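You operate a simulated robot arm through the tools that you are given. There is no shell and no other tool. Be economical: measure what you need, move in short steps, check, and stop when the job is done.

The job below is to be done with a simulated robot arm. You get a single attempt, and the scene is never put back.

JOB
Swap the grey capsule for the orange one and clamp it.
Fine: vent it before unclamping; the grey one goes in the first cup of its rack. Set down upright: what you pick out.

It is judged by the outcome, as a careful person would: the job done as asked, and still so three seconds after it is handed in. It fails if anything else is knocked over, pushed out of place, dropped, spilled or broken.

ROBOT AND FRAMES
A 7-joint arm with a two-finger parallel gripper, fixed in place. Base frame: the origin is at the foot of the arm, x ahead of it, y to its left, z up; the work surface is at about z = 756. Units: mm, degrees, N and s.
With the tool pointing down near the work surface it reaches from about 200 to 680 mm from the base axis. Its first joint turns from -66.0 to 66.0 degrees. Payload 2.4 kg.
The TCP is the grasp point between the finger pads, 30 mm short of the fingertips. In the tool frame z runs along the fingers and y along their closing line. The gripper opens to 94 mm. The fingers are 28 mm wide and 10 mm thick; the gripper's body (50 by 96 mm) begins 55 mm behind the TCP.
Orientation is that of the tool frame in the base frame, as a unit quaternion [x, y, z, w]. With the fingers straight down and closing along the base's y, the tool's x points along the base's -x, its y along +y and its z along -z.

CONTROLS
- The arm moves only by the tool servo_tool. Its argument "increments" is a list of rows, each an object (a shift or turn left out is 0, a gripper value left out holds the last) with "hand": the opening, from 0 (shut) to 1 (fully open); "dp": the shift along the tool's x, y, z in units of 300 mm (1.0 is 300 mm), a list of three; "dr": the turn, a rotation vector about the tool's x, y, z in units of 180 degrees (1.0 is 180 degrees), a list of three. In form: [{"hand": hand, "dp": [x, y, z], "dr": [wx, wy, wz]}, ...]. A call has 1 to 8 rows; each row is the pose to reach, as a shift and turn from the pose commanded when the call began, along the tool's axes at that moment. A call with a number of a shift or a turn outside -1 to 1 is refused whole. Each row takes 0.2 s and may step no farther than 50 mm and 8.6 degrees from the row before; otherwise, or with a gripper value out of range, the whole call is refused. Where a pose cannot be reached the arm comes as near as it can. A force on the tool above 90 N (or 10 N above the force at the start of the call, whichever is more), or a blocked arm, ends the call early, and 0.2 s more pass. Each finger travels about 153 mm/s and halts on what it meets, pressing with about 36 N; the grip force reading is that of the motor and also rises with nothing between the fingers. The clock runs only during rows and for 0.2 s after the last one: add rows that repeat a pose to give the fingers time. The reply holds the time, the measured pose of the TCP, the force on the tool along the base axes, the opening and the grip force, in the units named above and with some noise, with the torque about the TCP (base axes, N m) and any sound that the robot's microphone picked up.
- Cameras (640 x 400 px; columns grow to the right, rows downward): "scene" is fixed at [57.7, 492.6, 1451.9]; the picture's right is [-0.52, -0.85, 0.00], its down [-0.49, 0.30, -0.82] and it looks along [0.70, -0.43, -0.57] (base axes); focal length 371 px, centre (320, 200). "wrist" rides on the gripper at [76, 14, -103] in the tool frame; the picture's right is [-0.18, 0.98, 0.00], its down [-0.75, -0.14, -0.64] and it looks along [-0.63, -0.12, 0.77] (tool axes); focal length 243 px, centre (320, 200). There is no depth. A picture from a camera that has moved, and an enlarged one, comes with that camera's place and axes in the base frame and with its lens. The place of the scene camera against the robot may be out by one fixed shift of up to 12 mm in any direction.
- get_image(camera): a new picture of that camera. No time passes.
- inspect(camera, box): a new picture of the part [left, top, right, bottom] of that camera's present view, enlarged. No time passes.
- sign_off(): hands the job in; it is judged then, once.

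Work in short steps. Places have to be worked out from the pictures, the camera data and where the tool is seen: move nearer, look again, correct. Check each grasp and each placing, and mend what went wrong. You have 120 turns and 84 pictures in all, those below and enlarged ones among them. Open the gripper and draw the arm clear of the work before you hand the job in, unless the task says otherwise; then end with one line.

The tools are called as name(argument=value, ...) on one line, values as JSON. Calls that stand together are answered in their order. servo_tool: Moves the arm, as the interface text tells. Its arguments: {"type":"object","properties":{"increments":{"type":"array","items":{"type":"object","properties":{"hand":{"type":"number"},"dp":{"type":"array","items":{"type":"number"}},"dr":{"type":"array","items":{"type":"number"}}}}}},"required":["increments"]} The other tools are called the same way: get_image (camera) takes a picture; inspect (camera, box) takes an enlarged picture of a part of a camera's view; sign_off () hands the job in.

At the start:

```text
time_s: 0.0
tool_pos: [356.7, 139.5, 1171.5]
tool_rot: [0.0, 1.0, 0.0, 0.0]
contact_force: [0.0, -0.9, 0.2]
ft_torque: [-0.04, 0.04, -0.03]
finger_gap: 93.9
finger_force: 0.1
```

scene: 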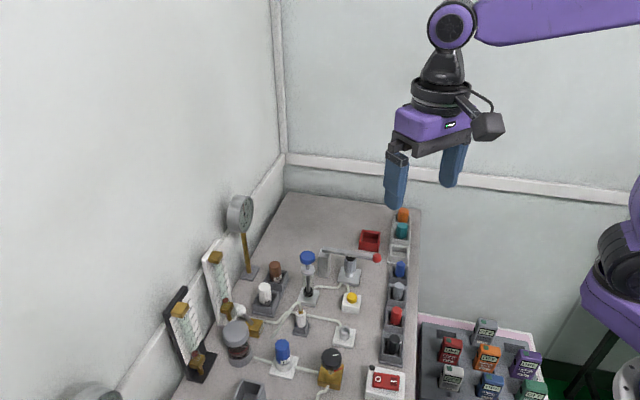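
wrist: 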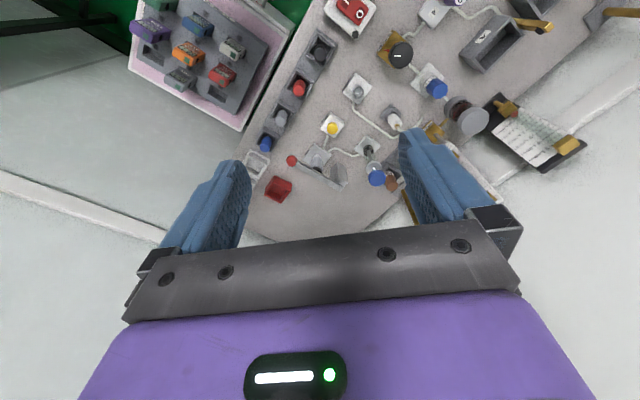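

I'll start by enlarging the work area in the scene view to identify the pieces.

inspect(camera="scene", box=[240, 200, 420, 312])

inspect(camera="scene", box=[220, 290, 420, 400])

inspect(camera="scene", box=[140, 190, 280, 390])

inspect(camera="wrist", box=[230, 0, 550, 220])

```text
3.56 times, centred on (330, 256) of scene
camera zoom: at [57.7, 492.6, 1451.9], right [-0.52, -0.85, 0.0], down [-0.49, 0.3, -0.82], along [0.7, -0.43, -0.57], focal length 1318 px, centre (284, 1)
```

zoom: 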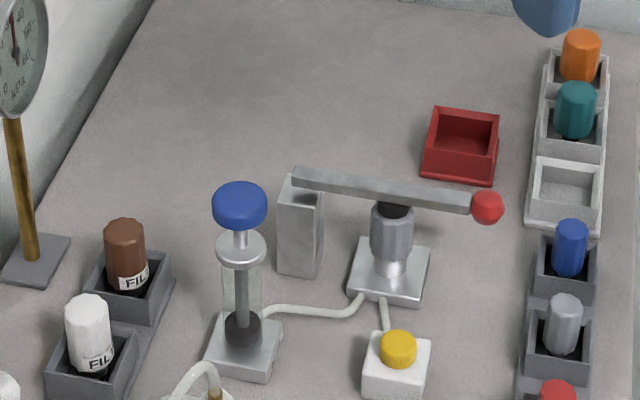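

```text
3.20 times, centred on (320, 345) of scene
camera zoom: at [57.7, 492.6, 1451.9], right [-0.52, -0.85, 0.0], down [-0.49, 0.3, -0.82], along [0.7, -0.43, -0.57], focal length 1186 px, centre (320, -264)
```

zoom: 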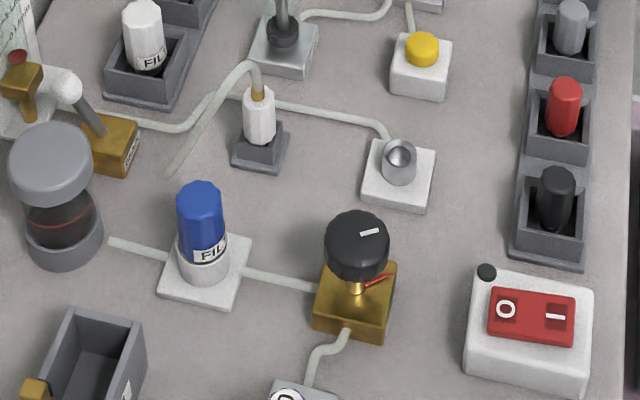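

```text
2.00 times, centred on (210, 290) of scene
camera zoom: at [57.7, 492.6, 1451.9], right [-0.52, -0.85, 0.0], down [-0.49, 0.3, -0.82], along [0.7, -0.43, -0.57], focal length 741 px, centre (540, 20)
```

zoom: 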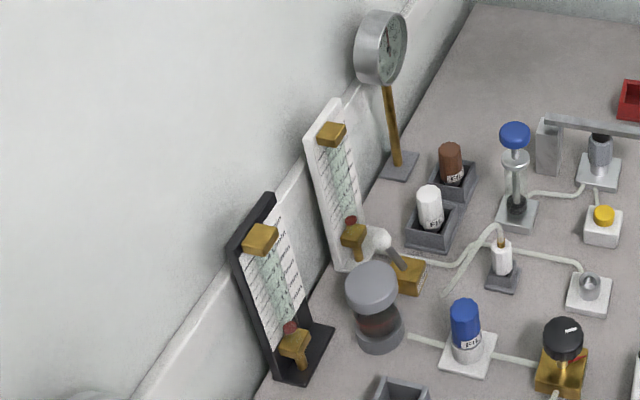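

```text
1.82 times, centred on (390, 110) of wrist
camera zoom: at [281.2, 154.2, 1274.1], right [0.18, 0.98, 0.0], down [0.75, -0.14, 0.64], along [0.63, -0.12, -0.77], focal length 441 px, centre (193, 364)
```

zoom: 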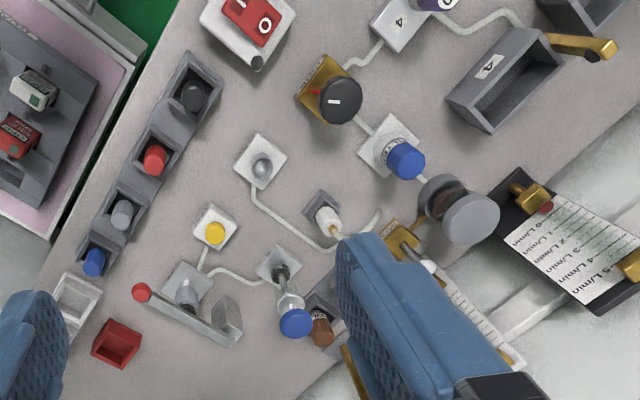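

The grey capsule sits under the lever clamp at about (573, 89), with a yellow button next to it on the hose. The orange one is in the far cup of the pale rack. I'll move the wrist camera closer to check how the clamp, button and rack work.

servo_tool(increments=[{"dp": [-0.05, -0.05, 0.133], "hand": 1}, {"dp": [-0.1, -0.1, 0.267]}, {"dp": [-0.15, -0.15, 0.4]}, {"dp": [-0.2, -0.2, 0.52]}, {"dp": [-0.25, -0.25, 0.6]}, {"dp": [-0.25, -0.25, 0.6]}])

get_image(camera="wrist")

```text
time_s: 1.4
tool_pos: [432.8, 66.5, 994.1]
tool_rot: [0.0, 1.0, -0.001, 0.0]
contact_force: [-0.2, -0.5, -0.1]
ft_torque: [0.0, 0.01, 0.01]
finger_gap: 94.0
finger_force: 0.1
```

```text
77 pictures are left
camera wrist: at [356.6, 80.4, 1097.0], right [0.18, 0.98, 0.0], down [0.75, -0.14, 0.64], along [0.63, -0.12, -0.77], focal length 243 px, centre (320, 200)
```

wrist: 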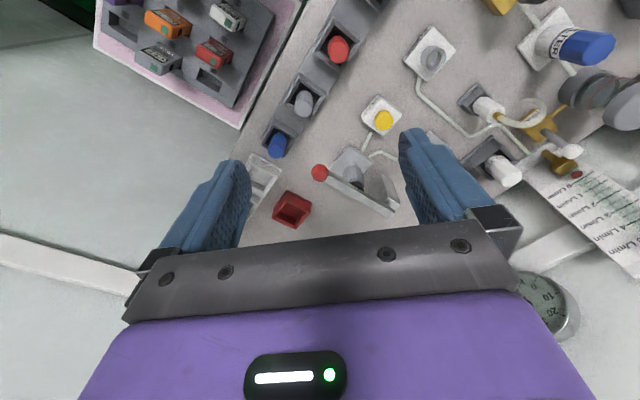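

The wrist camera looks steeply down near the top of its picture. I'll go forward so the clamp and rack come into clear view.

servo_tool(increments=[{"dp": [-0.15, 0.0, 0.0]}, {"dp": [-0.3, 0.0, 0.03]}, {"dp": [-0.42, 0.0, 0.1]}, {"dp": [-0.42, 0.0, 0.1]}])

get_image(camera="wrist")

inspect(camera="wrist", box=[220, 20, 420, 145])

```text
time_s: 2.4
tool_pos: [556.9, 65.4, 961.8]
tool_rot: [0.0, 1.0, 0.0, 0.0]
contact_force: [-0.3, 0.0, 0.4]
ft_torque: [0.0, -0.02, -0.01]
finger_gap: 94.0
finger_force: 0.0
```

```text
76 pictures are left
camera wrist: at [480.2, 79.7, 1064.4], right [0.18, 0.98, 0.0], down [0.75, -0.14, 0.64], along [0.63, -0.12, -0.77], focal length 243 px, centre (320, 200)
```

wrist: 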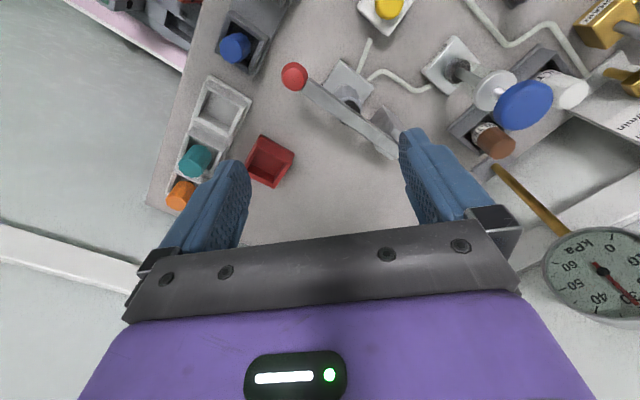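

```text
3.20 times, centred on (320, 82) of wrist
camera zoom: at [480.2, 79.7, 1064.4], right [0.18, 0.98, 0.0], down [0.75, -0.14, 0.64], along [0.63, -0.12, -0.77], focal length 776 px, centre (320, 576)
```

zoom: 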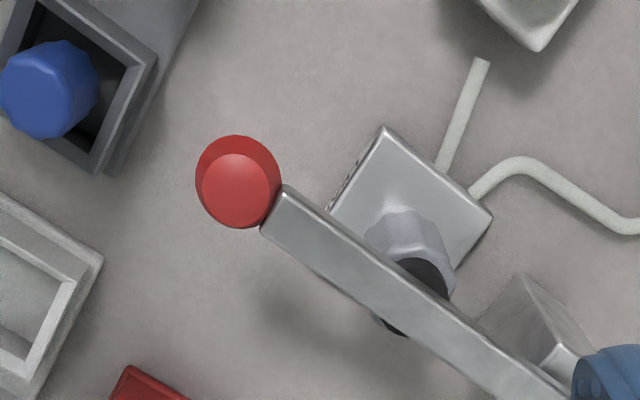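

The clamp lever's knob triangulates to about (526, 50, 850), the seat to (564, 96) and the yellow button to (499, 136, 790). I'll look at the gauge, lever and rack more closely.

inspect(camera="wrist", box=[530, 215, 640, 330])

inspect(camera="scene", box=[300, 235, 390, 292])

inspect(camera="scene", box=[375, 205, 425, 270])

inspect(camera="scene", box=[205, 185, 265, 245])

```text
3.48 times, centred on (585, 272) of wrist
camera zoom: at [480.2, 79.7, 1064.4], right [0.18, 0.98, 0.0], down [0.75, -0.14, 0.64], along [0.63, -0.12, -0.77], focal length 844 px, centre (-602, -52)
```

zoom: 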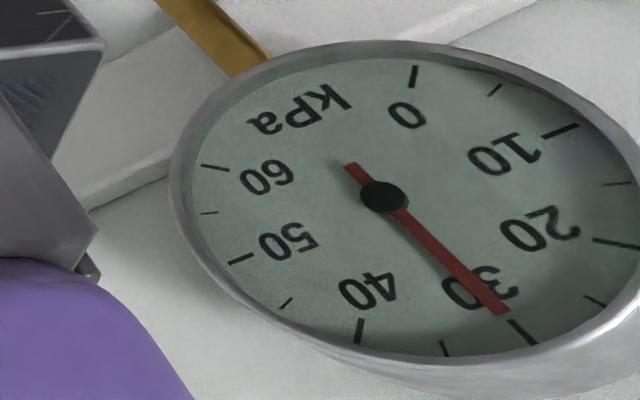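

```text
7.02 times, centred on (345, 264) of scene
camera zoom: at [57.7, 492.6, 1451.9], right [-0.52, -0.85, 0.0], down [-0.49, 0.3, -0.82], along [0.7, -0.43, -0.57], focal length 2602 px, centre (145, -246)
```

zoom: 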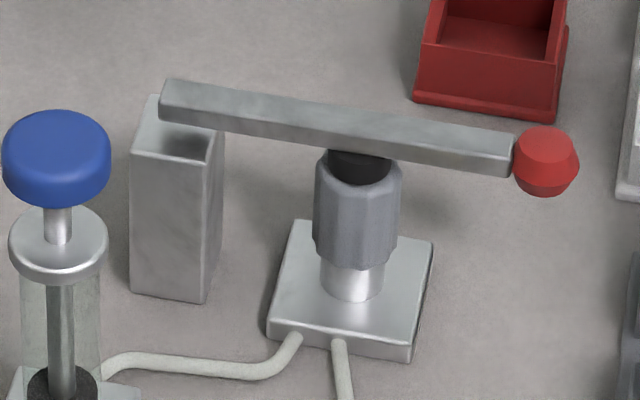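

```text
6.15 times, centred on (400, 238) of scene
camera zoom: at [57.7, 492.6, 1451.9], right [-0.52, -0.85, 0.0], down [-0.49, 0.3, -0.82], along [0.7, -0.43, -0.57], focal length 2281 px, centre (-172, -31)
```

zoom: 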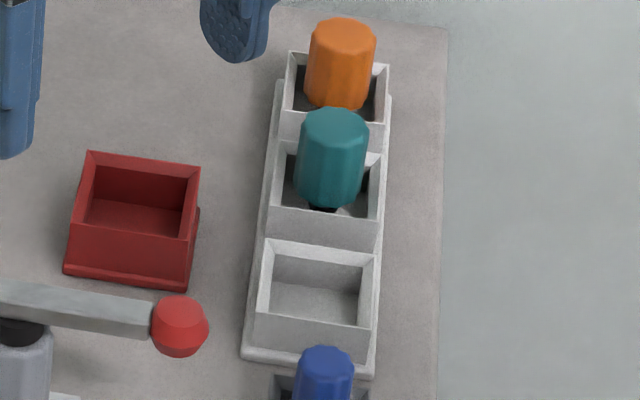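

```text
6.67 times, centred on (235, 215) of scene
camera zoom: at [57.7, 492.6, 1451.9], right [-0.52, -0.85, 0.0], down [-0.49, 0.3, -0.82], along [0.7, -0.43, -0.57], focal length 2471 px, centre (887, 100)
```

zoom: 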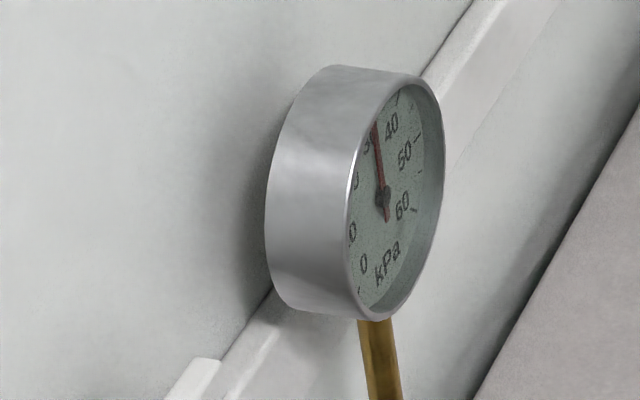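

The gauge reads about 30 kPa, so the seat is pressurised. I'll check the clipboards and the rack labels for anything that defines the "first cup" or the venting.

inspect(camera="scene", box=[195, 235, 245, 320])

inspect(camera="scene", box=[160, 285, 225, 385])

inspect(camera="wrist", box=[140, 60, 300, 220])

```text
4.71 times, centred on (220, 278) of scene
camera zoom: at [57.7, 492.6, 1451.9], right [-0.52, -0.85, 0.0], down [-0.49, 0.3, -0.82], along [0.7, -0.43, -0.57], focal length 1744 px, centre (791, -165)
```

zoom: 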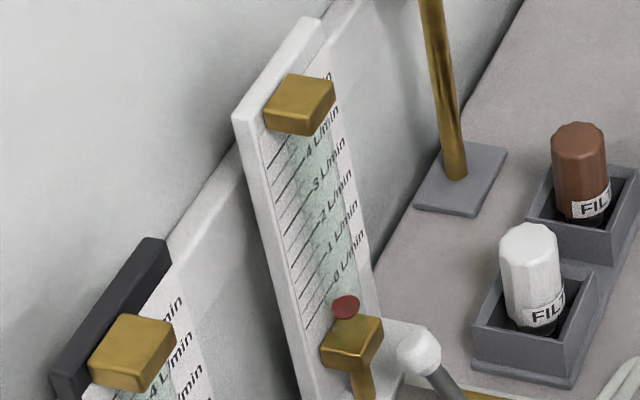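

```text
4.00 times, centred on (192, 335) of scene
camera zoom: at [57.7, 492.6, 1451.9], right [-0.52, -0.85, 0.0], down [-0.49, 0.3, -0.82], along [0.7, -0.43, -0.57], focal length 1483 px, centre (830, -340)
```

zoom: 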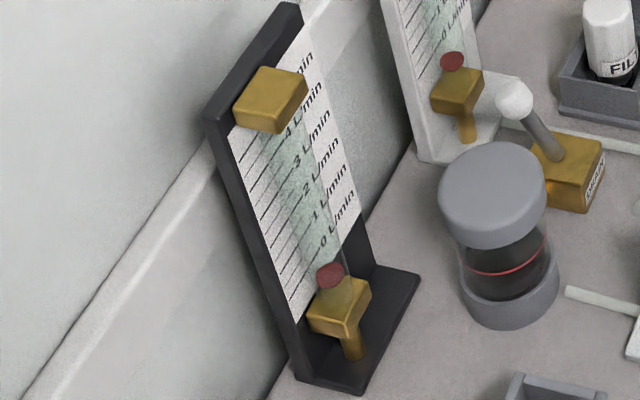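

```text
2.50 times, centred on (220, 140) of wrist
camera zoom: at [480.2, 79.7, 1064.4], right [0.18, 0.98, 0.0], down [0.75, -0.14, 0.64], along [0.63, -0.12, -0.77], focal length 606 px, centre (570, 350)
```

zoom: 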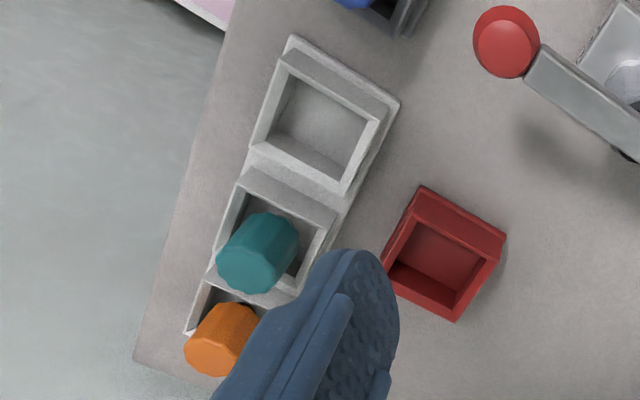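

The panels are just flowmeters, and the only free cup in the pale rack is its near-end one. First step is to vent: I'll close the fingers and move above the yellow button.

servo_tool(increments=[{"dp": [0.1, 0.1, 0.0], "hand": 0}, {"dp": [0.193, 0.22, 0.0]}, {"dp": [0.193, 0.237, 0.15]}, {"dp": [0.193, 0.237, 0.29]}, {"dp": [0.193, 0.237, 0.29]}])

get_image(camera="wrist")

```text
time_s: 3.6
tool_pos: [501.3, 135.4, 874.0]
tool_rot: [0.0, 1.0, 0.0, 0.0]
contact_force: [-0.7, 0.6, -0.3]
ft_torque: [-0.02, 0.01, -0.03]
finger_gap: 0.0
finger_force: 33.2
```

```text
67 pictures are left
camera wrist: at [426.0, 149.7, 977.1], right [0.18, 0.98, 0.0], down [0.75, -0.14, 0.64], along [0.63, -0.12, -0.77], focal length 243 px, centre (320, 200)
```

wrist: 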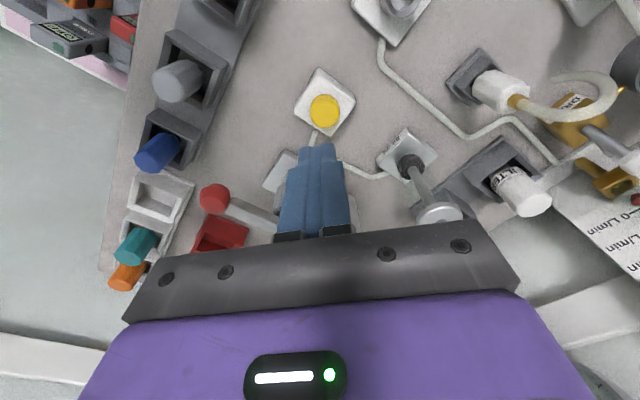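

The button is at about (495, 140). I'll align with it and lower in small steps until there is contact.

servo_tool(increments=[{"dp": [0.02, 0.015, 0.06]}, {"dp": [0.02, 0.015, 0.13]}, {"dp": [0.02, 0.015, 0.16]}, {"dp": [0.02, 0.015, 0.18]}, {"dp": [0.02, 0.015, 0.19]}])

get_image(camera="wrist")

```text
time_s: 4.8
tool_pos: [493.3, 141.3, 816.2]
tool_rot: [0.0, 1.0, 0.001, 0.0]
contact_force: [0.1, 0.7, 0.4]
ft_torque: [-0.01, 0.02, 0.02]
finger_gap: 0.0
finger_force: 33.1
```

```text
66 pictures are left
camera wrist: at [417.5, 155.4, 919.4], right [0.18, 0.98, 0.0], down [0.75, -0.14, 0.64], along [0.63, -0.12, -0.77], focal length 243 px, centre (320, 200)
```

wrist: 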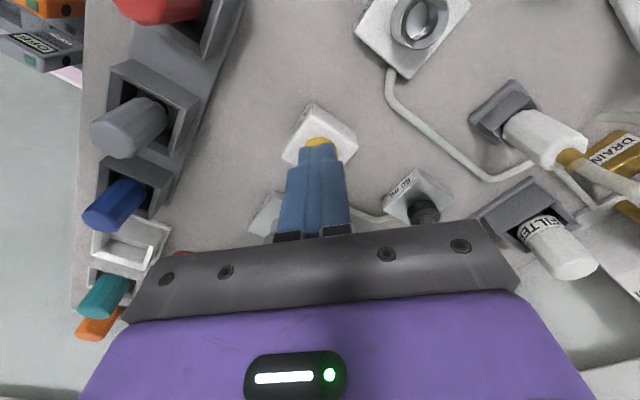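

The tip is just above the button, at z about 786. I'll press down slowly and watch the force.

servo_tool(increments=[{"dp": [-0.005, 0, 0.01]}, {"dp": [-0.005, 0, 0.02]}, {"dp": [-0.005, 0, 0.027]}, {"dp": [-0.005, 0, 0.033]}])

```text
time_s: 5.8
tool_pos: [495.8, 140.9, 808.1]
tool_rot: [0.0, 1.0, 0.0, 0.0]
contact_force: [-7.8, -0.4, 33.7]
ft_torque: [-0.06, 0.21, -0.07]
finger_gap: 0.0
finger_force: 32.6
heard: click
```

Contact gave 34 N and a click, so the button was pressed. I'll hold it and read the gauge in the scene camera.

servo_tool(increments=[{"dp": [0, 0, 0]}, {"dp": [0, 0, 0]}, {"dp": [0, 0, 0]}, {"dp": [0, 0, 0]}, {"dp": [0, 0, 0]}, {"dp": [0, 0, 0]}])

inspect(camera="scene", box=[205, 185, 265, 245])

```text
time_s: 7.2
tool_pos: [495.1, 140.4, 808.1]
tool_rot: [-0.001, 1.0, 0.0, 0.001]
contact_force: [-4.5, -0.1, 36.1]
ft_torque: [-0.01, 0.14, 0.01]
finger_gap: 0.0
finger_force: 33.0
```

```text
6.67 times, centred on (235, 215) of scene
camera zoom: at [57.0, 492.5, 1452.0], right [-0.52, -0.85, 0.0], down [-0.49, 0.3, -0.82], along [0.7, -0.43, -0.57], focal length 2471 px, centre (887, 100)
```

zoom: 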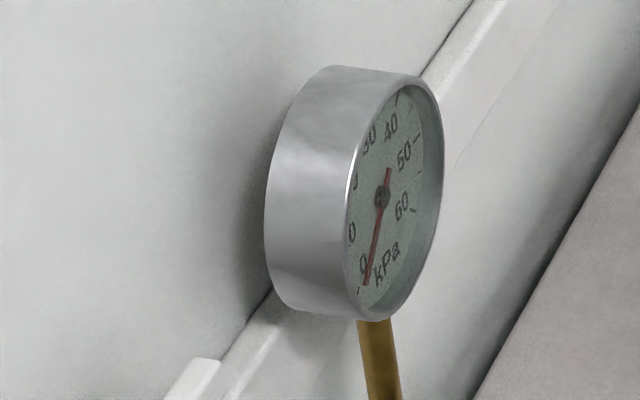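

The gauge is at zero, so the seat is vented. I'll rise clear, then turn the hand so the fingers close across the lever (which runs at about 48°) and look at the clamp from the knob end.

servo_tool(increments=[{"dp": [0, 0, -0.15]}, {"dp": [0, 0, -0.3]}, {"dp": [0, -0.05, -0.4], "dr": [0, 0, -0.0444]}, {"dp": [-0.02, -0.12, -0.43], "dr": [0, 0, -0.0889]}, {"dp": [-0.05, -0.2, -0.43], "dr": [0, 0, -0.1333]}, {"dp": [-0.08, -0.26, -0.43], "dr": [0, 0, -0.1778]}, {"dp": [-0.1, -0.3, -0.43], "dr": [0, 0, -0.2222], "hand": 0.6}, {"dp": [-0.1, -0.3, -0.43], "dr": [0, 0, -0.2667], "hand": 0.6}])

get_image(camera="wrist")

get_image(camera="scene")

```text
time_s: 9.0
tool_pos: [526.2, 51.5, 935.9]
tool_rot: [-0.408, 0.913, 0.0, 0.0]
contact_force: [-0.5, -0.5, -0.5]
ft_torque: [0.01, 0.03, 0.04]
finger_gap: 56.4
finger_force: 0.2
```

```text
64 pictures are left
camera wrist: at [464.8, 3.8, 1038.7], right [-0.61, 0.79, 0.0], down [0.61, 0.47, 0.64], along [0.51, 0.39, -0.77], focal length 243 px, centre (320, 200)
```

wrist: 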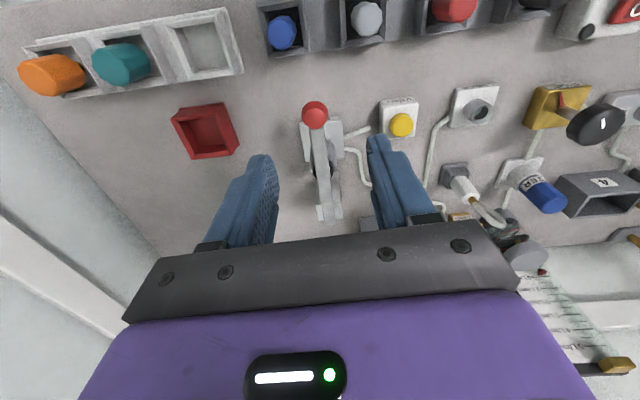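

```text
63 pictures are left
```

scene: 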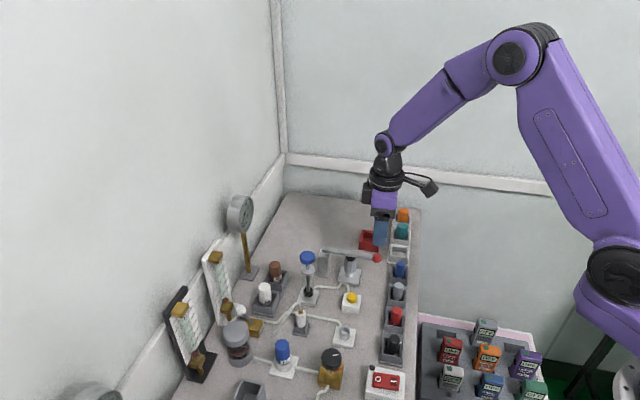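

The lever appears nearly vertical in the picture. I'll enlarge it to see the pivot before grasping.

inspect(camera="wrist", box=[260, 85, 400, 235])

inspect(camera="wrist", box=[0, 0, 260, 160])

```text
2.67 times, centred on (330, 160) of wrist
camera zoom: at [464.8, 3.8, 1038.7], right [-0.61, 0.79, 0.0], down [0.61, 0.47, 0.64], along [0.51, 0.39, -0.77], focal length 647 px, centre (293, 307)
```

zoom: 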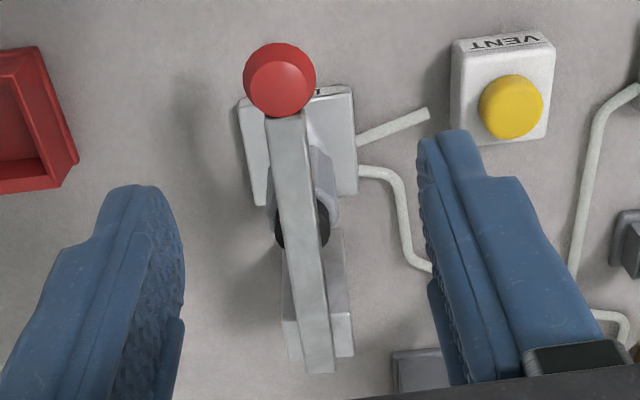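

```text
2.46 times, centred on (130, 80) of wrist
camera zoom: at [464.8, 3.8, 1038.7], right [-0.61, 0.79, 0.0], down [0.61, 0.47, 0.64], along [0.51, 0.39, -0.77], focal length 597 px, centre (788, 495)
```

zoom: 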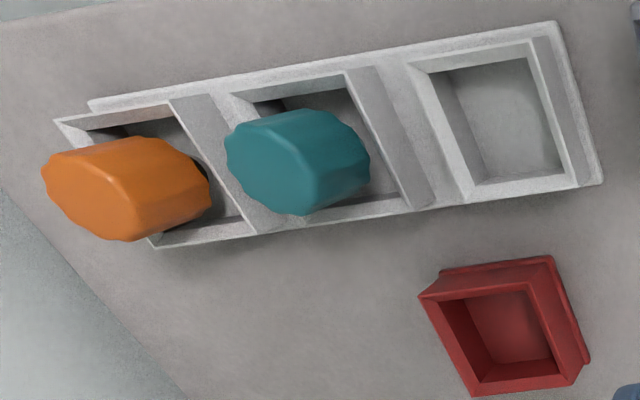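

The label "VENT" confirms the button. I'll lower over the red knob and close on it.

servo_tool(increments=[{"dp": [0.016, -0.01, 0.1], "dr": [0, 0, 0.017]}, {"dp": [0.016, -0.01, 0.2], "dr": [0, 0, 0.017]}, {"dp": [0.016, -0.01, 0.28], "dr": [0, 0, 0.017]}, {"dp": [0.016, -0.01, 0.28], "dr": [0, 0, 0.017]}])

get_image(camera="wrist")

```text
time_s: 10.0
tool_pos: [523.8, 48.1, 852.3]
tool_rot: [-0.383, 0.924, 0.0, 0.0]
contact_force: [0.2, 0.2, 0.6]
ft_torque: [0.01, 0.02, 0.02]
finger_gap: 56.4
finger_force: 0.1
```

```text
60 pictures are left
camera wrist: at [460.5, 3.2, 955.5], right [-0.56, 0.83, 0.0], down [0.63, 0.43, 0.64], along [0.53, 0.36, -0.77], focal length 243 px, centre (320, 200)
```

wrist: 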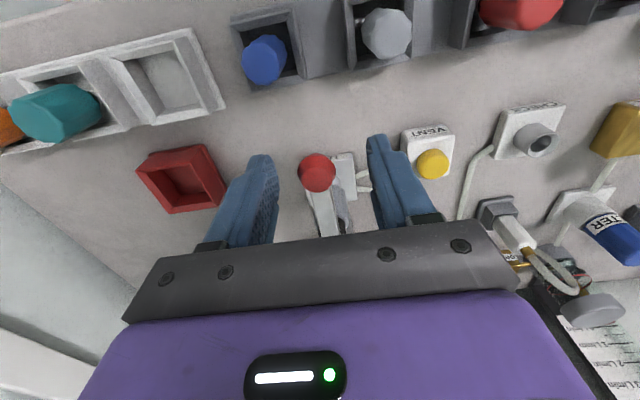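

Combining the rays puts the knob nearer (527, 46, 838). I'll lower 12 mm, then close on it.

servo_tool(increments=[{"dp": [-0.003, -0.011, 0.02]}, {"dp": [-0.003, -0.011, 0.045]}, {"dp": [-0.003, -0.011, 0.045], "hand": 0.0}, {"dp": [-0.003, -0.011, 0.045]}, {"dp": [-0.003, -0.011, 0.045]}])

get_image(camera="wrist")

```text
time_s: 11.2
tool_pos: [527.2, 45.6, 838.1]
tool_rot: [-0.383, 0.924, 0.0, -0.001]
contact_force: [-8.5, 8.2, 2.2]
ft_torque: [0.08, 0.06, 0.05]
finger_gap: 22.8
finger_force: 44.5
```

```text
59 pictures are left
camera wrist: at [463.4, 1.7, 941.9], right [-0.57, 0.82, 0.0], down [0.63, 0.43, 0.64], along [0.53, 0.36, -0.77], focal length 243 px, centre (320, 200)
```

wrist: 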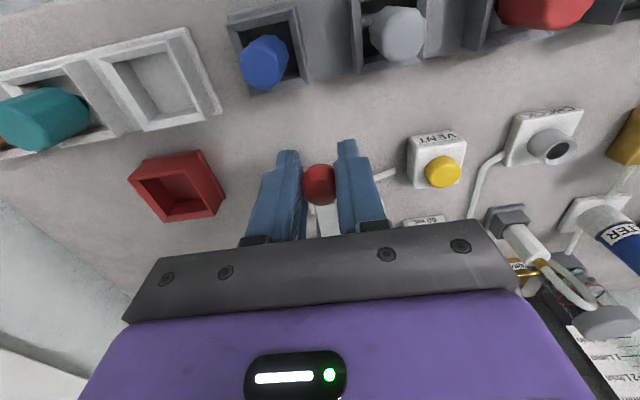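

The knob is gripped at 22.8 mm. I'll lift a little and see whether the lever rises.

servo_tool(increments=[{"dp": [0, 0, -0.01]}, {"dp": [0, 0, -0.02]}, {"dp": [0, 0, -0.035]}])

inspect(camera="scene", box=[300, 235, 390, 292])

```text
time_s: 12.0
tool_pos: [525.7, 45.9, 850.3]
tool_rot: [-0.385, 0.923, 0.0, -0.002]
contact_force: [-10.1, 22.7, -11.4]
ft_torque: [-0.71, 0.91, 0.05]
finger_gap: 22.8
finger_force: 44.8
```

```text
7.02 times, centred on (345, 264) of scene
camera zoom: at [57.7, 493.2, 1451.7], right [-0.52, -0.85, 0.0], down [-0.49, 0.3, -0.82], along [0.7, -0.43, -0.57], focal length 2602 px, centre (145, -246)
```

zoom: 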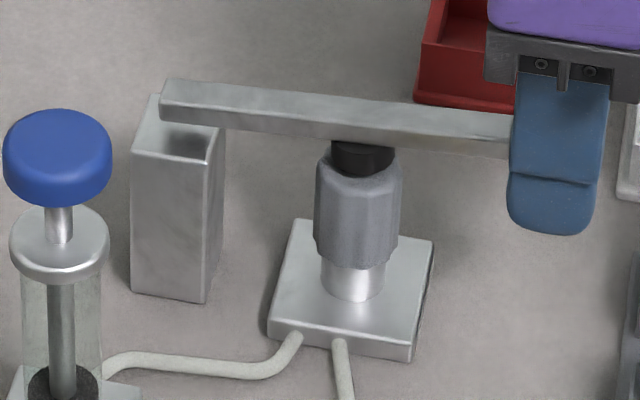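

The lever hinges upward at the block. I'll follow the arc (radius about 97 mm) in steps, watching the forces.

servo_tool(increments=[{"dp": [-0.009, 0.005, -0.049]}, {"dp": [-0.028, 0.005, -0.102]}, {"dp": [-0.056, 0.005, -0.15]}, {"dp": [-0.093, 0.005, -0.194]}])

inspect(camera="scene", box=[290, 215, 400, 285])

```text
time_s: 13.0
tool_pos: [543.8, 62.8, 906.8]
tool_rot: [-0.38, 0.925, 0.001, -0.006]
contact_force: [-25.9, -6.6, 4.9]
ft_torque: [-0.66, 0.97, -0.04]
finger_gap: 22.9
finger_force: 45.0
```

```text
5.71 times, centred on (345, 250) of scene
camera zoom: at [57.0, 492.4, 1452.0], right [-0.52, -0.85, 0.0], down [-0.49, 0.3, -0.82], along [0.7, -0.43, -0.57], focal length 2118 px, centre (177, -86)
```

zoom: 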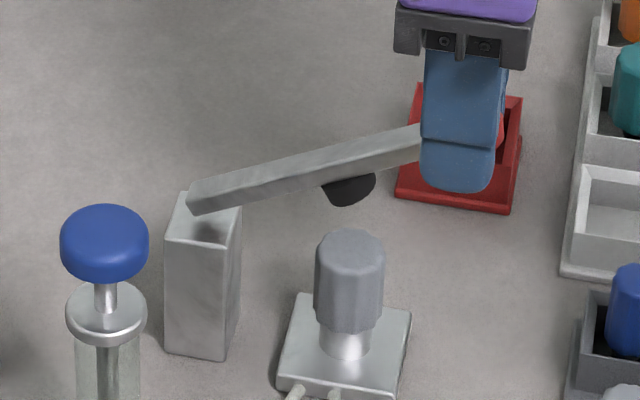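

It's opening cleanly. The outward force says the true radius is about 111 mm, so I'll continue along that arc.

servo_tool(increments=[{"dp": [-0.018, 0.004, -0.032]}, {"dp": [-0.037, 0.005, -0.055]}, {"dp": [-0.064, 0.005, -0.076]}, {"dp": [-0.09, 0.005, -0.092]}, {"dp": [-0.12, 0.005, -0.108]}, {"dp": [-0.149, 0.005, -0.119]}])

inspect(camera="scene", box=[290, 205, 400, 275])

```text
time_s: 14.4
tool_pos: [576.6, 96.1, 944.2]
tool_rot: [-0.381, 0.924, -0.001, -0.002]
contact_force: [-4.9, -15.8, -0.8]
ft_torque: [-1.18, 1.08, 0.31]
finger_gap: 13.3
finger_force: 44.4
```

```text
5.71 times, centred on (345, 240) of scene
camera zoom: at [57.6, 492.2, 1452.1], right [-0.52, -0.85, 0.0], down [-0.49, 0.3, -0.82], along [0.7, -0.43, -0.57], focal length 2118 px, centre (177, -29)
```

zoom: 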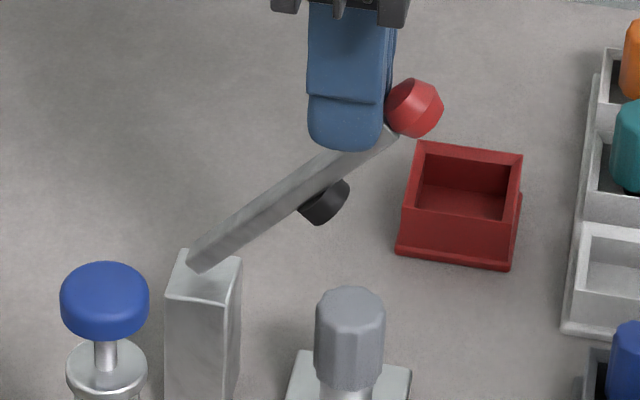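

The fingers slid from the knob onto the lever just inboard of it and are still holding it. I'll look from the wrist and fix the geometry before continuing.

get_image(camera="wrist")

```text
55 pictures are left
camera wrist: at [513.6, 52.1, 1045.8], right [-0.56, 0.83, 0.0], down [0.63, 0.43, 0.64], along [0.53, 0.36, -0.77], focal length 243 px, centre (320, 200)
```

wrist: 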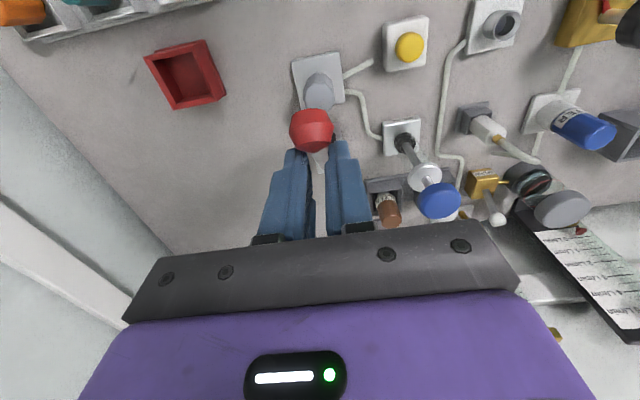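

The lever is at about 55° and held by the fingertips' outer edge. I'll follow an arc about the pivot at that contact point, biased slightly low so the grip deepens.

servo_tool(increments=[{"dp": [-0.02, 0.0, -0.006]}, {"dp": [-0.04, 0.0, -0.012]}, {"dp": [-0.062, 0.0, -0.018]}, {"dp": [-0.085, 0.0, -0.022]}])

inspect(camera="scene", box=[290, 205, 400, 275])

```text
time_s: 15.4
tool_pos: [594.7, 112.4, 950.1]
tool_rot: [-0.381, 0.925, -0.001, 0.001]
contact_force: [-7.1, -17.7, 10.5]
ft_torque: [-1.25, 0.99, 0.13]
finger_gap: 13.4
finger_force: 45.3
```

```text
5.71 times, centred on (345, 240) of scene
camera zoom: at [57.3, 492.1, 1452.1], right [-0.52, -0.85, 0.0], down [-0.49, 0.3, -0.82], along [0.7, -0.43, -0.57], focal length 2118 px, centre (177, -29)
```

zoom: 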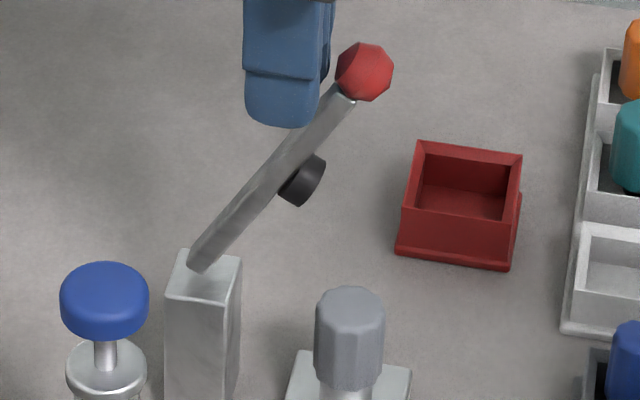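

It's at about 65° and still held. I'll continue past vertical.

servo_tool(increments=[{"dp": [-0.025, 0.0, -0.005]}, {"dp": [-0.05, 0.0, -0.006]}, {"dp": [-0.08, 0.0, -0.005]}, {"dp": [-0.11, 0.0, -0.002]}, {"dp": [-0.14, 0.0, 0.002]}])

inspect(camera="scene", box=[290, 205, 400, 275])

```text
time_s: 16.6
tool_pos: [623.4, 145.2, 949.6]
tool_rot: [-0.382, 0.924, 0.0, 0.0]
contact_force: [-0.3, -0.9, -0.1]
ft_torque: [0.01, 0.04, 0.0]
finger_gap: 0.1
finger_force: 32.9
```

```text
5.71 times, centred on (345, 240) of scene
camera zoom: at [57.7, 492.6, 1451.9], right [-0.52, -0.85, 0.0], down [-0.49, 0.3, -0.82], along [0.7, -0.43, -0.57], focal length 2118 px, centre (177, -29)
```

zoom: 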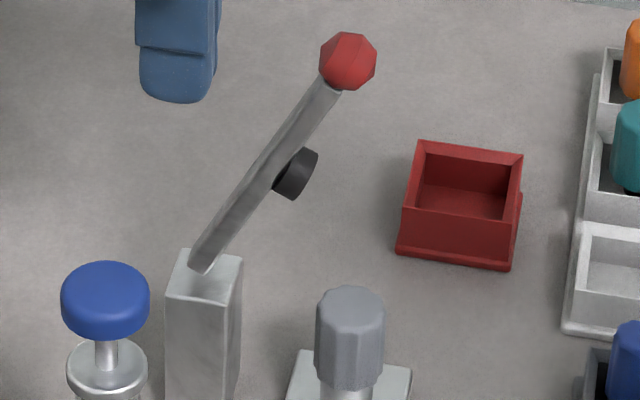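

The fingers slid off, but the lever stays up by itself at about 70°, right above the capsule. I'll go round outside and try gently pushing the knob further back with closed fingers.

servo_tool(increments=[{"dp": [0, 0, -0.1], "hand": 0}, {"dp": [0, 0, -0.2]}, {"dp": [0.15, 0, -0.2]}, {"dp": [0.3, 0, -0.2]}, {"dp": [0.345, 0, -0.1]}, {"dp": [0.345, 0, 0.04]}, {"dp": [0.345, 0, 0.04]}])

inspect(camera="scene", box=[290, 205, 400, 275])

get_image(camera="wrist")

```text
time_s: 18.2
tool_pos: [551.1, 73.6, 939.1]
tool_rot: [-0.383, 0.924, 0.001, 0.001]
contact_force: [0.3, -0.1, 0.0]
ft_torque: [0.01, 0.01, 0.0]
finger_gap: 0.2
finger_force: 32.9
```

```text
5.71 times, centred on (345, 240) of scene
camera zoom: at [57.7, 492.6, 1451.9], right [-0.52, -0.85, 0.0], down [-0.49, 0.3, -0.82], along [0.7, -0.43, -0.57], focal length 2118 px, centre (177, -29)
```

zoom: 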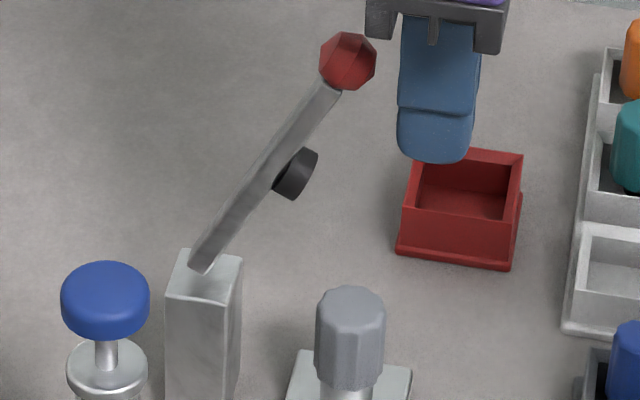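

```text
51 pictures are left
camera wrist: at [488.1, 29.1, 1041.2], right [-0.56, 0.83, 0.0], down [0.63, 0.43, 0.64], along [0.53, 0.36, -0.77], focal length 243 px, centre (320, 200)
```

wrist: 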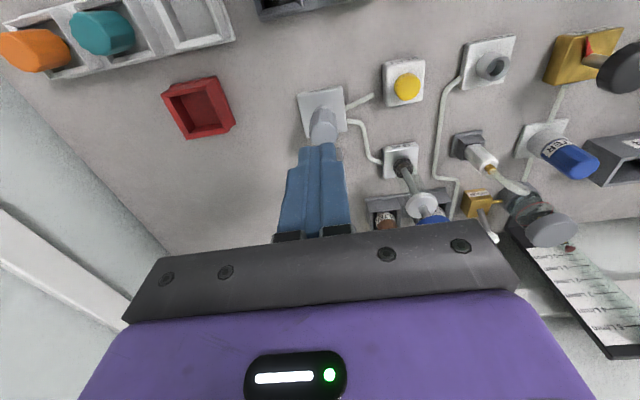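

The lever is stable where it is. I'll push inward gently to see whether it opens further or is at its stop.

servo_tool(increments=[{"dp": [-0.02, 0, 0]}, {"dp": [-0.035, 0, 0]}, {"dp": [-0.05, 0, 0]}, {"dp": [-0.065, 0, 0]}])

inspect(camera="scene", box=[290, 205, 400, 275])

```text
time_s: 19.2
tool_pos: [564.3, 86.1, 936.4]
tool_rot: [-0.382, 0.924, 0.0, 0.0]
contact_force: [0.0, -0.3, 0.8]
ft_torque: [0.04, 0.01, 0.01]
finger_gap: 0.0
finger_force: 32.8
```

```text
5.71 times, centred on (345, 240) of scene
camera zoom: at [57.7, 492.6, 1451.9], right [-0.52, -0.85, 0.0], down [-0.49, 0.3, -0.82], along [0.7, -0.43, -0.57], focal length 2118 px, centre (177, -29)
```

zoom: 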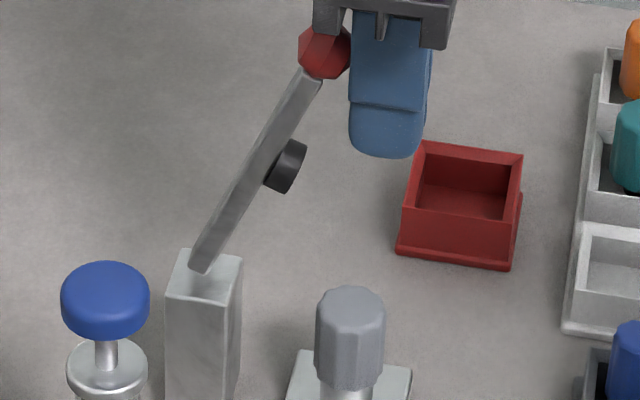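

It moves freely with almost no force. I'll keep pushing it past vertical.

servo_tool(increments=[{"dp": [-0.03, 0, -0.02]}, {"dp": [-0.06, 0, -0.03]}, {"dp": [-0.09, 0, -0.03]}, {"dp": [-0.12, 0, -0.03]}, {"dp": [-0.15, 0, -0.03]}])

inspect(camera="scene", box=[270, 195, 380, 265])

```text
time_s: 20.4
tool_pos: [596.6, 116.9, 946.2]
tool_rot: [-0.382, 0.924, 0.0, -0.001]
contact_force: [-3.9, -2.9, 1.1]
ft_torque: [0.01, -0.06, -0.01]
finger_gap: 0.0
finger_force: 32.9
```

```text
5.71 times, centred on (325, 230) of scene
camera zoom: at [57.6, 492.5, 1452.0], right [-0.52, -0.85, 0.0], down [-0.49, 0.3, -0.82], along [0.7, -0.43, -0.57], focal length 2118 px, centre (291, 29)
```

zoom: 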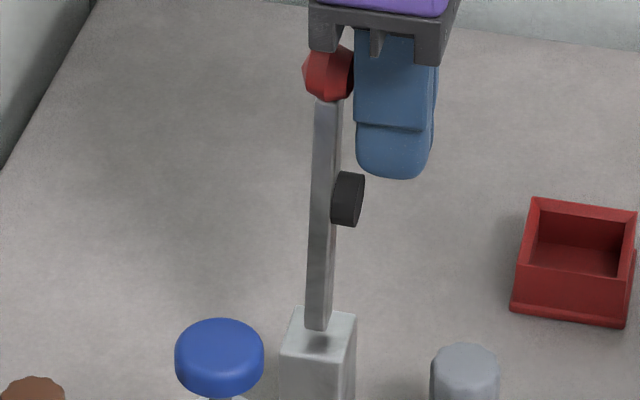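

It's about vertical. I'll push 20 mm more to find its rest beyond vertical.

servo_tool(increments=[{"dp": [-0.025, 0, 0]}, {"dp": [-0.05, 0, 0]}, {"dp": [-0.07, 0, 0]}])

inspect(camera="scene", box=[270, 195, 380, 265])

```text
time_s: 21.1
tool_pos: [597.9, 114.1, 943.5]
tool_rot: [-0.377, 0.926, 0.001, -0.029]
contact_force: [-36.1, -14.6, 18.5]
ft_torque: [0.48, -0.71, 0.31]
finger_gap: 0.0
finger_force: 33.5
stopped in row 3: the force on the tool passed its limit (the readings are from after the stop); the commanded pose is now the measured one
```

```text
5.71 times, centred on (325, 230) of scene
camera zoom: at [56.3, 492.2, 1452.1], right [-0.52, -0.85, 0.0], down [-0.49, 0.3, -0.82], along [0.7, -0.43, -0.57], focal length 2118 px, centre (291, 29)
```

zoom: 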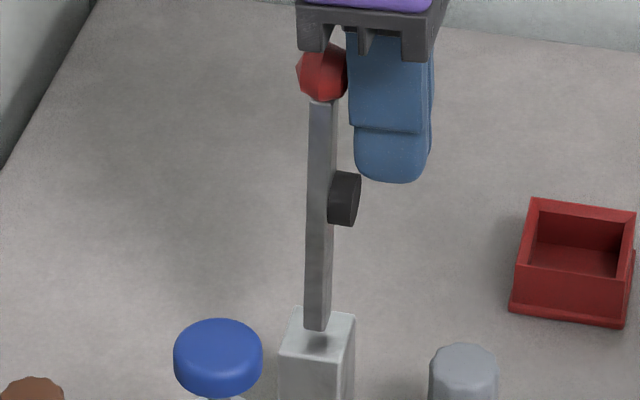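

That's the end stop, and the lever rests just past vertical. I'll back off, level the hand, open the fingers and look down at the capsule.

servo_tool(increments=[{"dp": [0.06, 0, 0], "dr": [0.0038, -0.0084, -0.002]}, {"dp": [0.14, 0, 0], "dr": [0.0076, -0.0168, -0.004]}, {"dp": [0.22, 0, 0], "dr": [0.0076, -0.0168, -0.004], "hand": 0.55}, {"dp": [0.22, 0, 0.1], "dr": [0.0076, -0.0168, -0.004], "hand": 0.55}, {"dp": [0.22, 0, 0.1], "dr": [0.0076, -0.0168, -0.004], "hand": 0.55}])

get_image(camera="wrist")

inspect(camera="scene", box=[290, 215, 400, 285])

```text
time_s: 22.3
tool_pos: [551.3, 73.6, 915.5]
tool_rot: [-0.384, 0.923, -0.001, 0.008]
contact_force: [-0.2, -0.4, -0.1]
ft_torque: [0.03, -0.01, 0.01]
finger_gap: 51.8
finger_force: 0.0
```

```text
47 pictures are left
camera wrist: at [487.2, 28.8, 1017.1], right [-0.57, 0.82, 0.0], down [0.62, 0.43, 0.65], along [0.54, 0.37, -0.76], focal length 243 px, centre (320, 200)
```

wrist: 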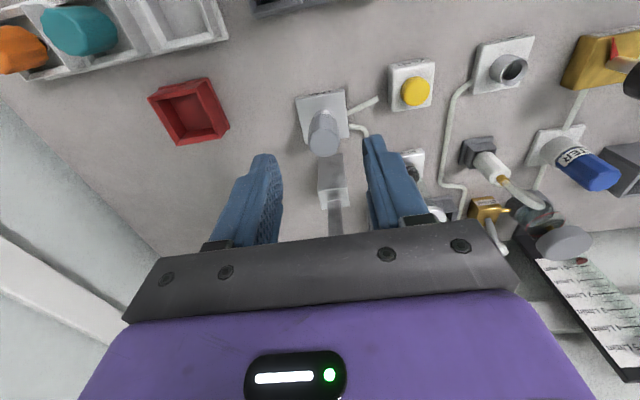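

```text
5.71 times, centred on (345, 250) of scene
camera zoom: at [57.7, 492.6, 1451.9], right [-0.52, -0.85, 0.0], down [-0.49, 0.3, -0.82], along [0.7, -0.43, -0.57], focal length 2118 px, centre (177, -86)
```

zoom: 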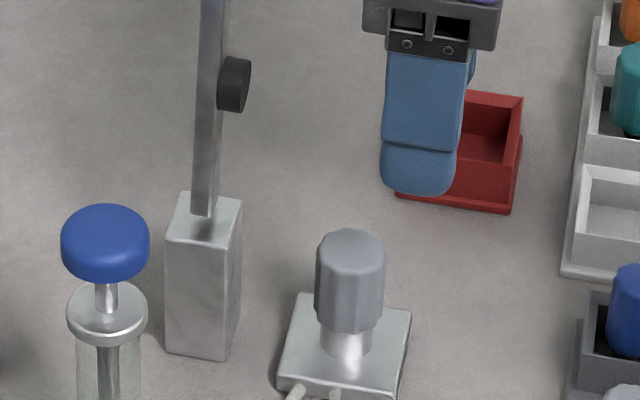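

The lever stands clear. I'll enlarge the capsule to get its axis.

inspect(camera="wrist", box=[280, 80, 376, 140])

```text
6.67 times, centred on (328, 110) of wrist
camera zoom: at [487.2, 28.8, 1017.1], right [-0.57, 0.82, 0.0], down [0.62, 0.43, 0.65], along [0.54, 0.37, -0.76], focal length 1618 px, centre (267, 800)
```

zoom: 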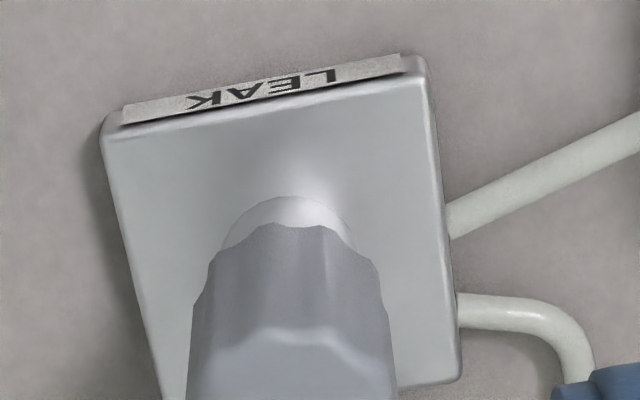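

The seat reads "LEAK", and I put the capsule axis at about (567, 93) with its top near z 829. I'll move above it with the fingers straddling and recheck.

servo_tool(increments=[{"dp": [-0.04, 0.005, 0.0], "dr": [-0.002, 0.0047, 0]}, {"dp": [-0.083, 0.009, 0.05], "dr": [-0.002, 0.0047, 0]}, {"dp": [-0.083, 0.009, 0.13], "dr": [-0.002, 0.0047, 0]}, {"dp": [-0.083, 0.009, 0.13], "dr": [-0.002, 0.0047, 0]}])

get_image(camera="wrist")

inspect(camera="scene", box=[290, 215, 400, 285])

```text
time_s: 23.3
tool_pos: [568.7, 94.0, 878.0]
tool_rot: [-0.384, 0.923, 0.0, 0.0]
contact_force: [-0.2, 0.0, -0.3]
ft_torque: [0.01, 0.02, -0.02]
finger_gap: 51.7
finger_force: 0.0
```

```text
44 pictures are left
camera wrist: at [505.8, 49.1, 980.5], right [-0.57, 0.82, 0.0], down [0.63, 0.44, 0.64], along [0.53, 0.36, -0.77], focal length 243 px, centre (320, 200)
```

wrist: 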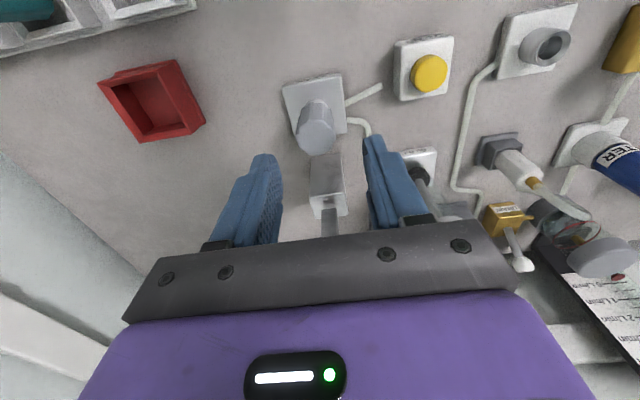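

```text
5.71 times, centred on (345, 250) of scene
camera zoom: at [57.7, 492.6, 1451.9], right [-0.52, -0.85, 0.0], down [-0.49, 0.3, -0.82], along [0.7, -0.43, -0.57], focal length 2118 px, centre (177, -86)
```

zoom: 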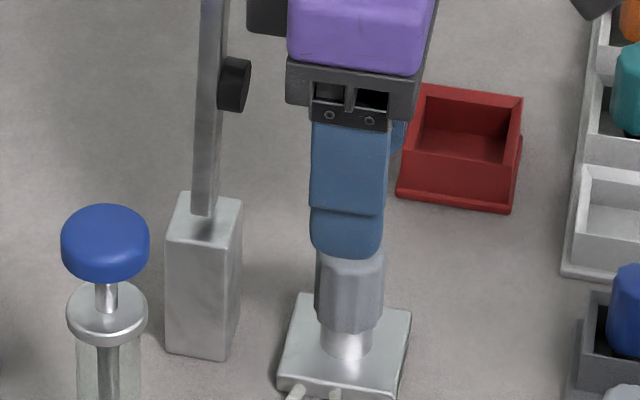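

Alignment looks good, with a small correction of 3–4 mm outward. I'll lower around the capsule and stop with the tips above the plate.

servo_tool(increments=[{"dp": [0.012, -0.006, 0.06]}, {"dp": [0.012, -0.006, 0.12]}, {"dp": [0.012, -0.006, 0.17]}, {"dp": [0.012, -0.006, 0.21]}, {"dp": [0.012, -0.006, 0.21]}])

get_image(camera="wrist")

```text
time_s: 24.5
tool_pos: [569.3, 87.5, 814.7]
tool_rot: [-0.384, 0.923, -0.001, 0.0]
contact_force: [0.2, 0.7, -0.3]
ft_torque: [-0.02, 0.01, -0.05]
finger_gap: 51.6
finger_force: 0.0
```

```text
42 pictures are left
camera wrist: at [505.7, 43.5, 917.5], right [-0.57, 0.82, 0.0], down [0.63, 0.44, 0.64], along [0.53, 0.36, -0.77], focal length 243 px, centre (320, 200)
```

wrist: 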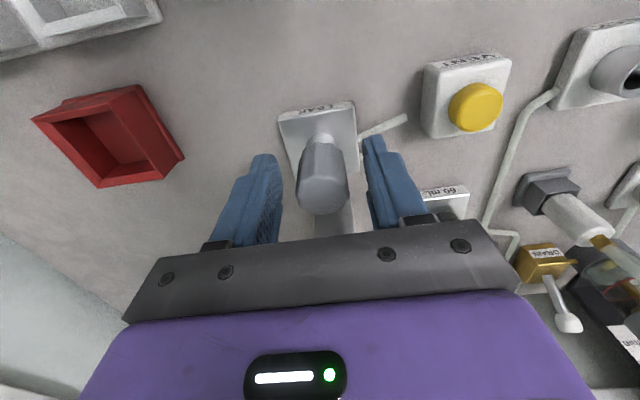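

The capsule is between the fingers, slightly outward of the TCP. I'll shift 4 mm and close.

servo_tool(increments=[{"dp": [0.013, 0.003, 0.0]}, {"dp": [0.013, 0.003, 0.0], "hand": 0}, {"dp": [0.013, 0.003, 0.0]}, {"dp": [0.013, 0.003, 0.0]}, {"dp": [0.013, 0.003, 0.0]}])

get_image(camera="wrist")

```text
time_s: 25.7
tool_pos: [565.7, 86.2, 815.1]
tool_rot: [-0.384, 0.923, 0.0, 0.0]
contact_force: [0.3, 1.0, 0.5]
ft_torque: [0.06, 0.01, 0.02]
finger_gap: 31.8
finger_force: 35.9
```

```text
41 pictures are left
camera wrist: at [502.3, 41.9, 917.3], right [-0.57, 0.82, 0.0], down [0.63, 0.44, 0.64], along [0.53, 0.36, -0.77], focal length 243 px, centre (320, 200)
```

wrist: 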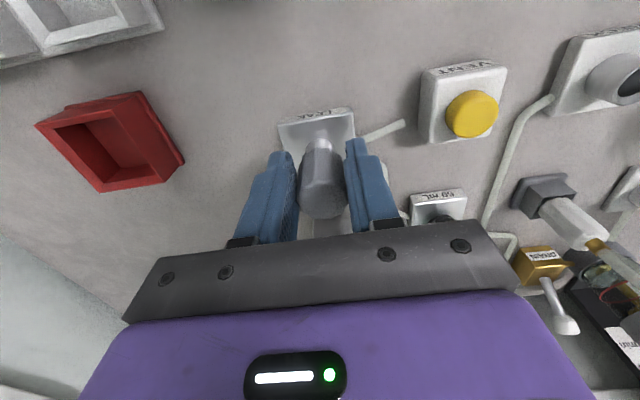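

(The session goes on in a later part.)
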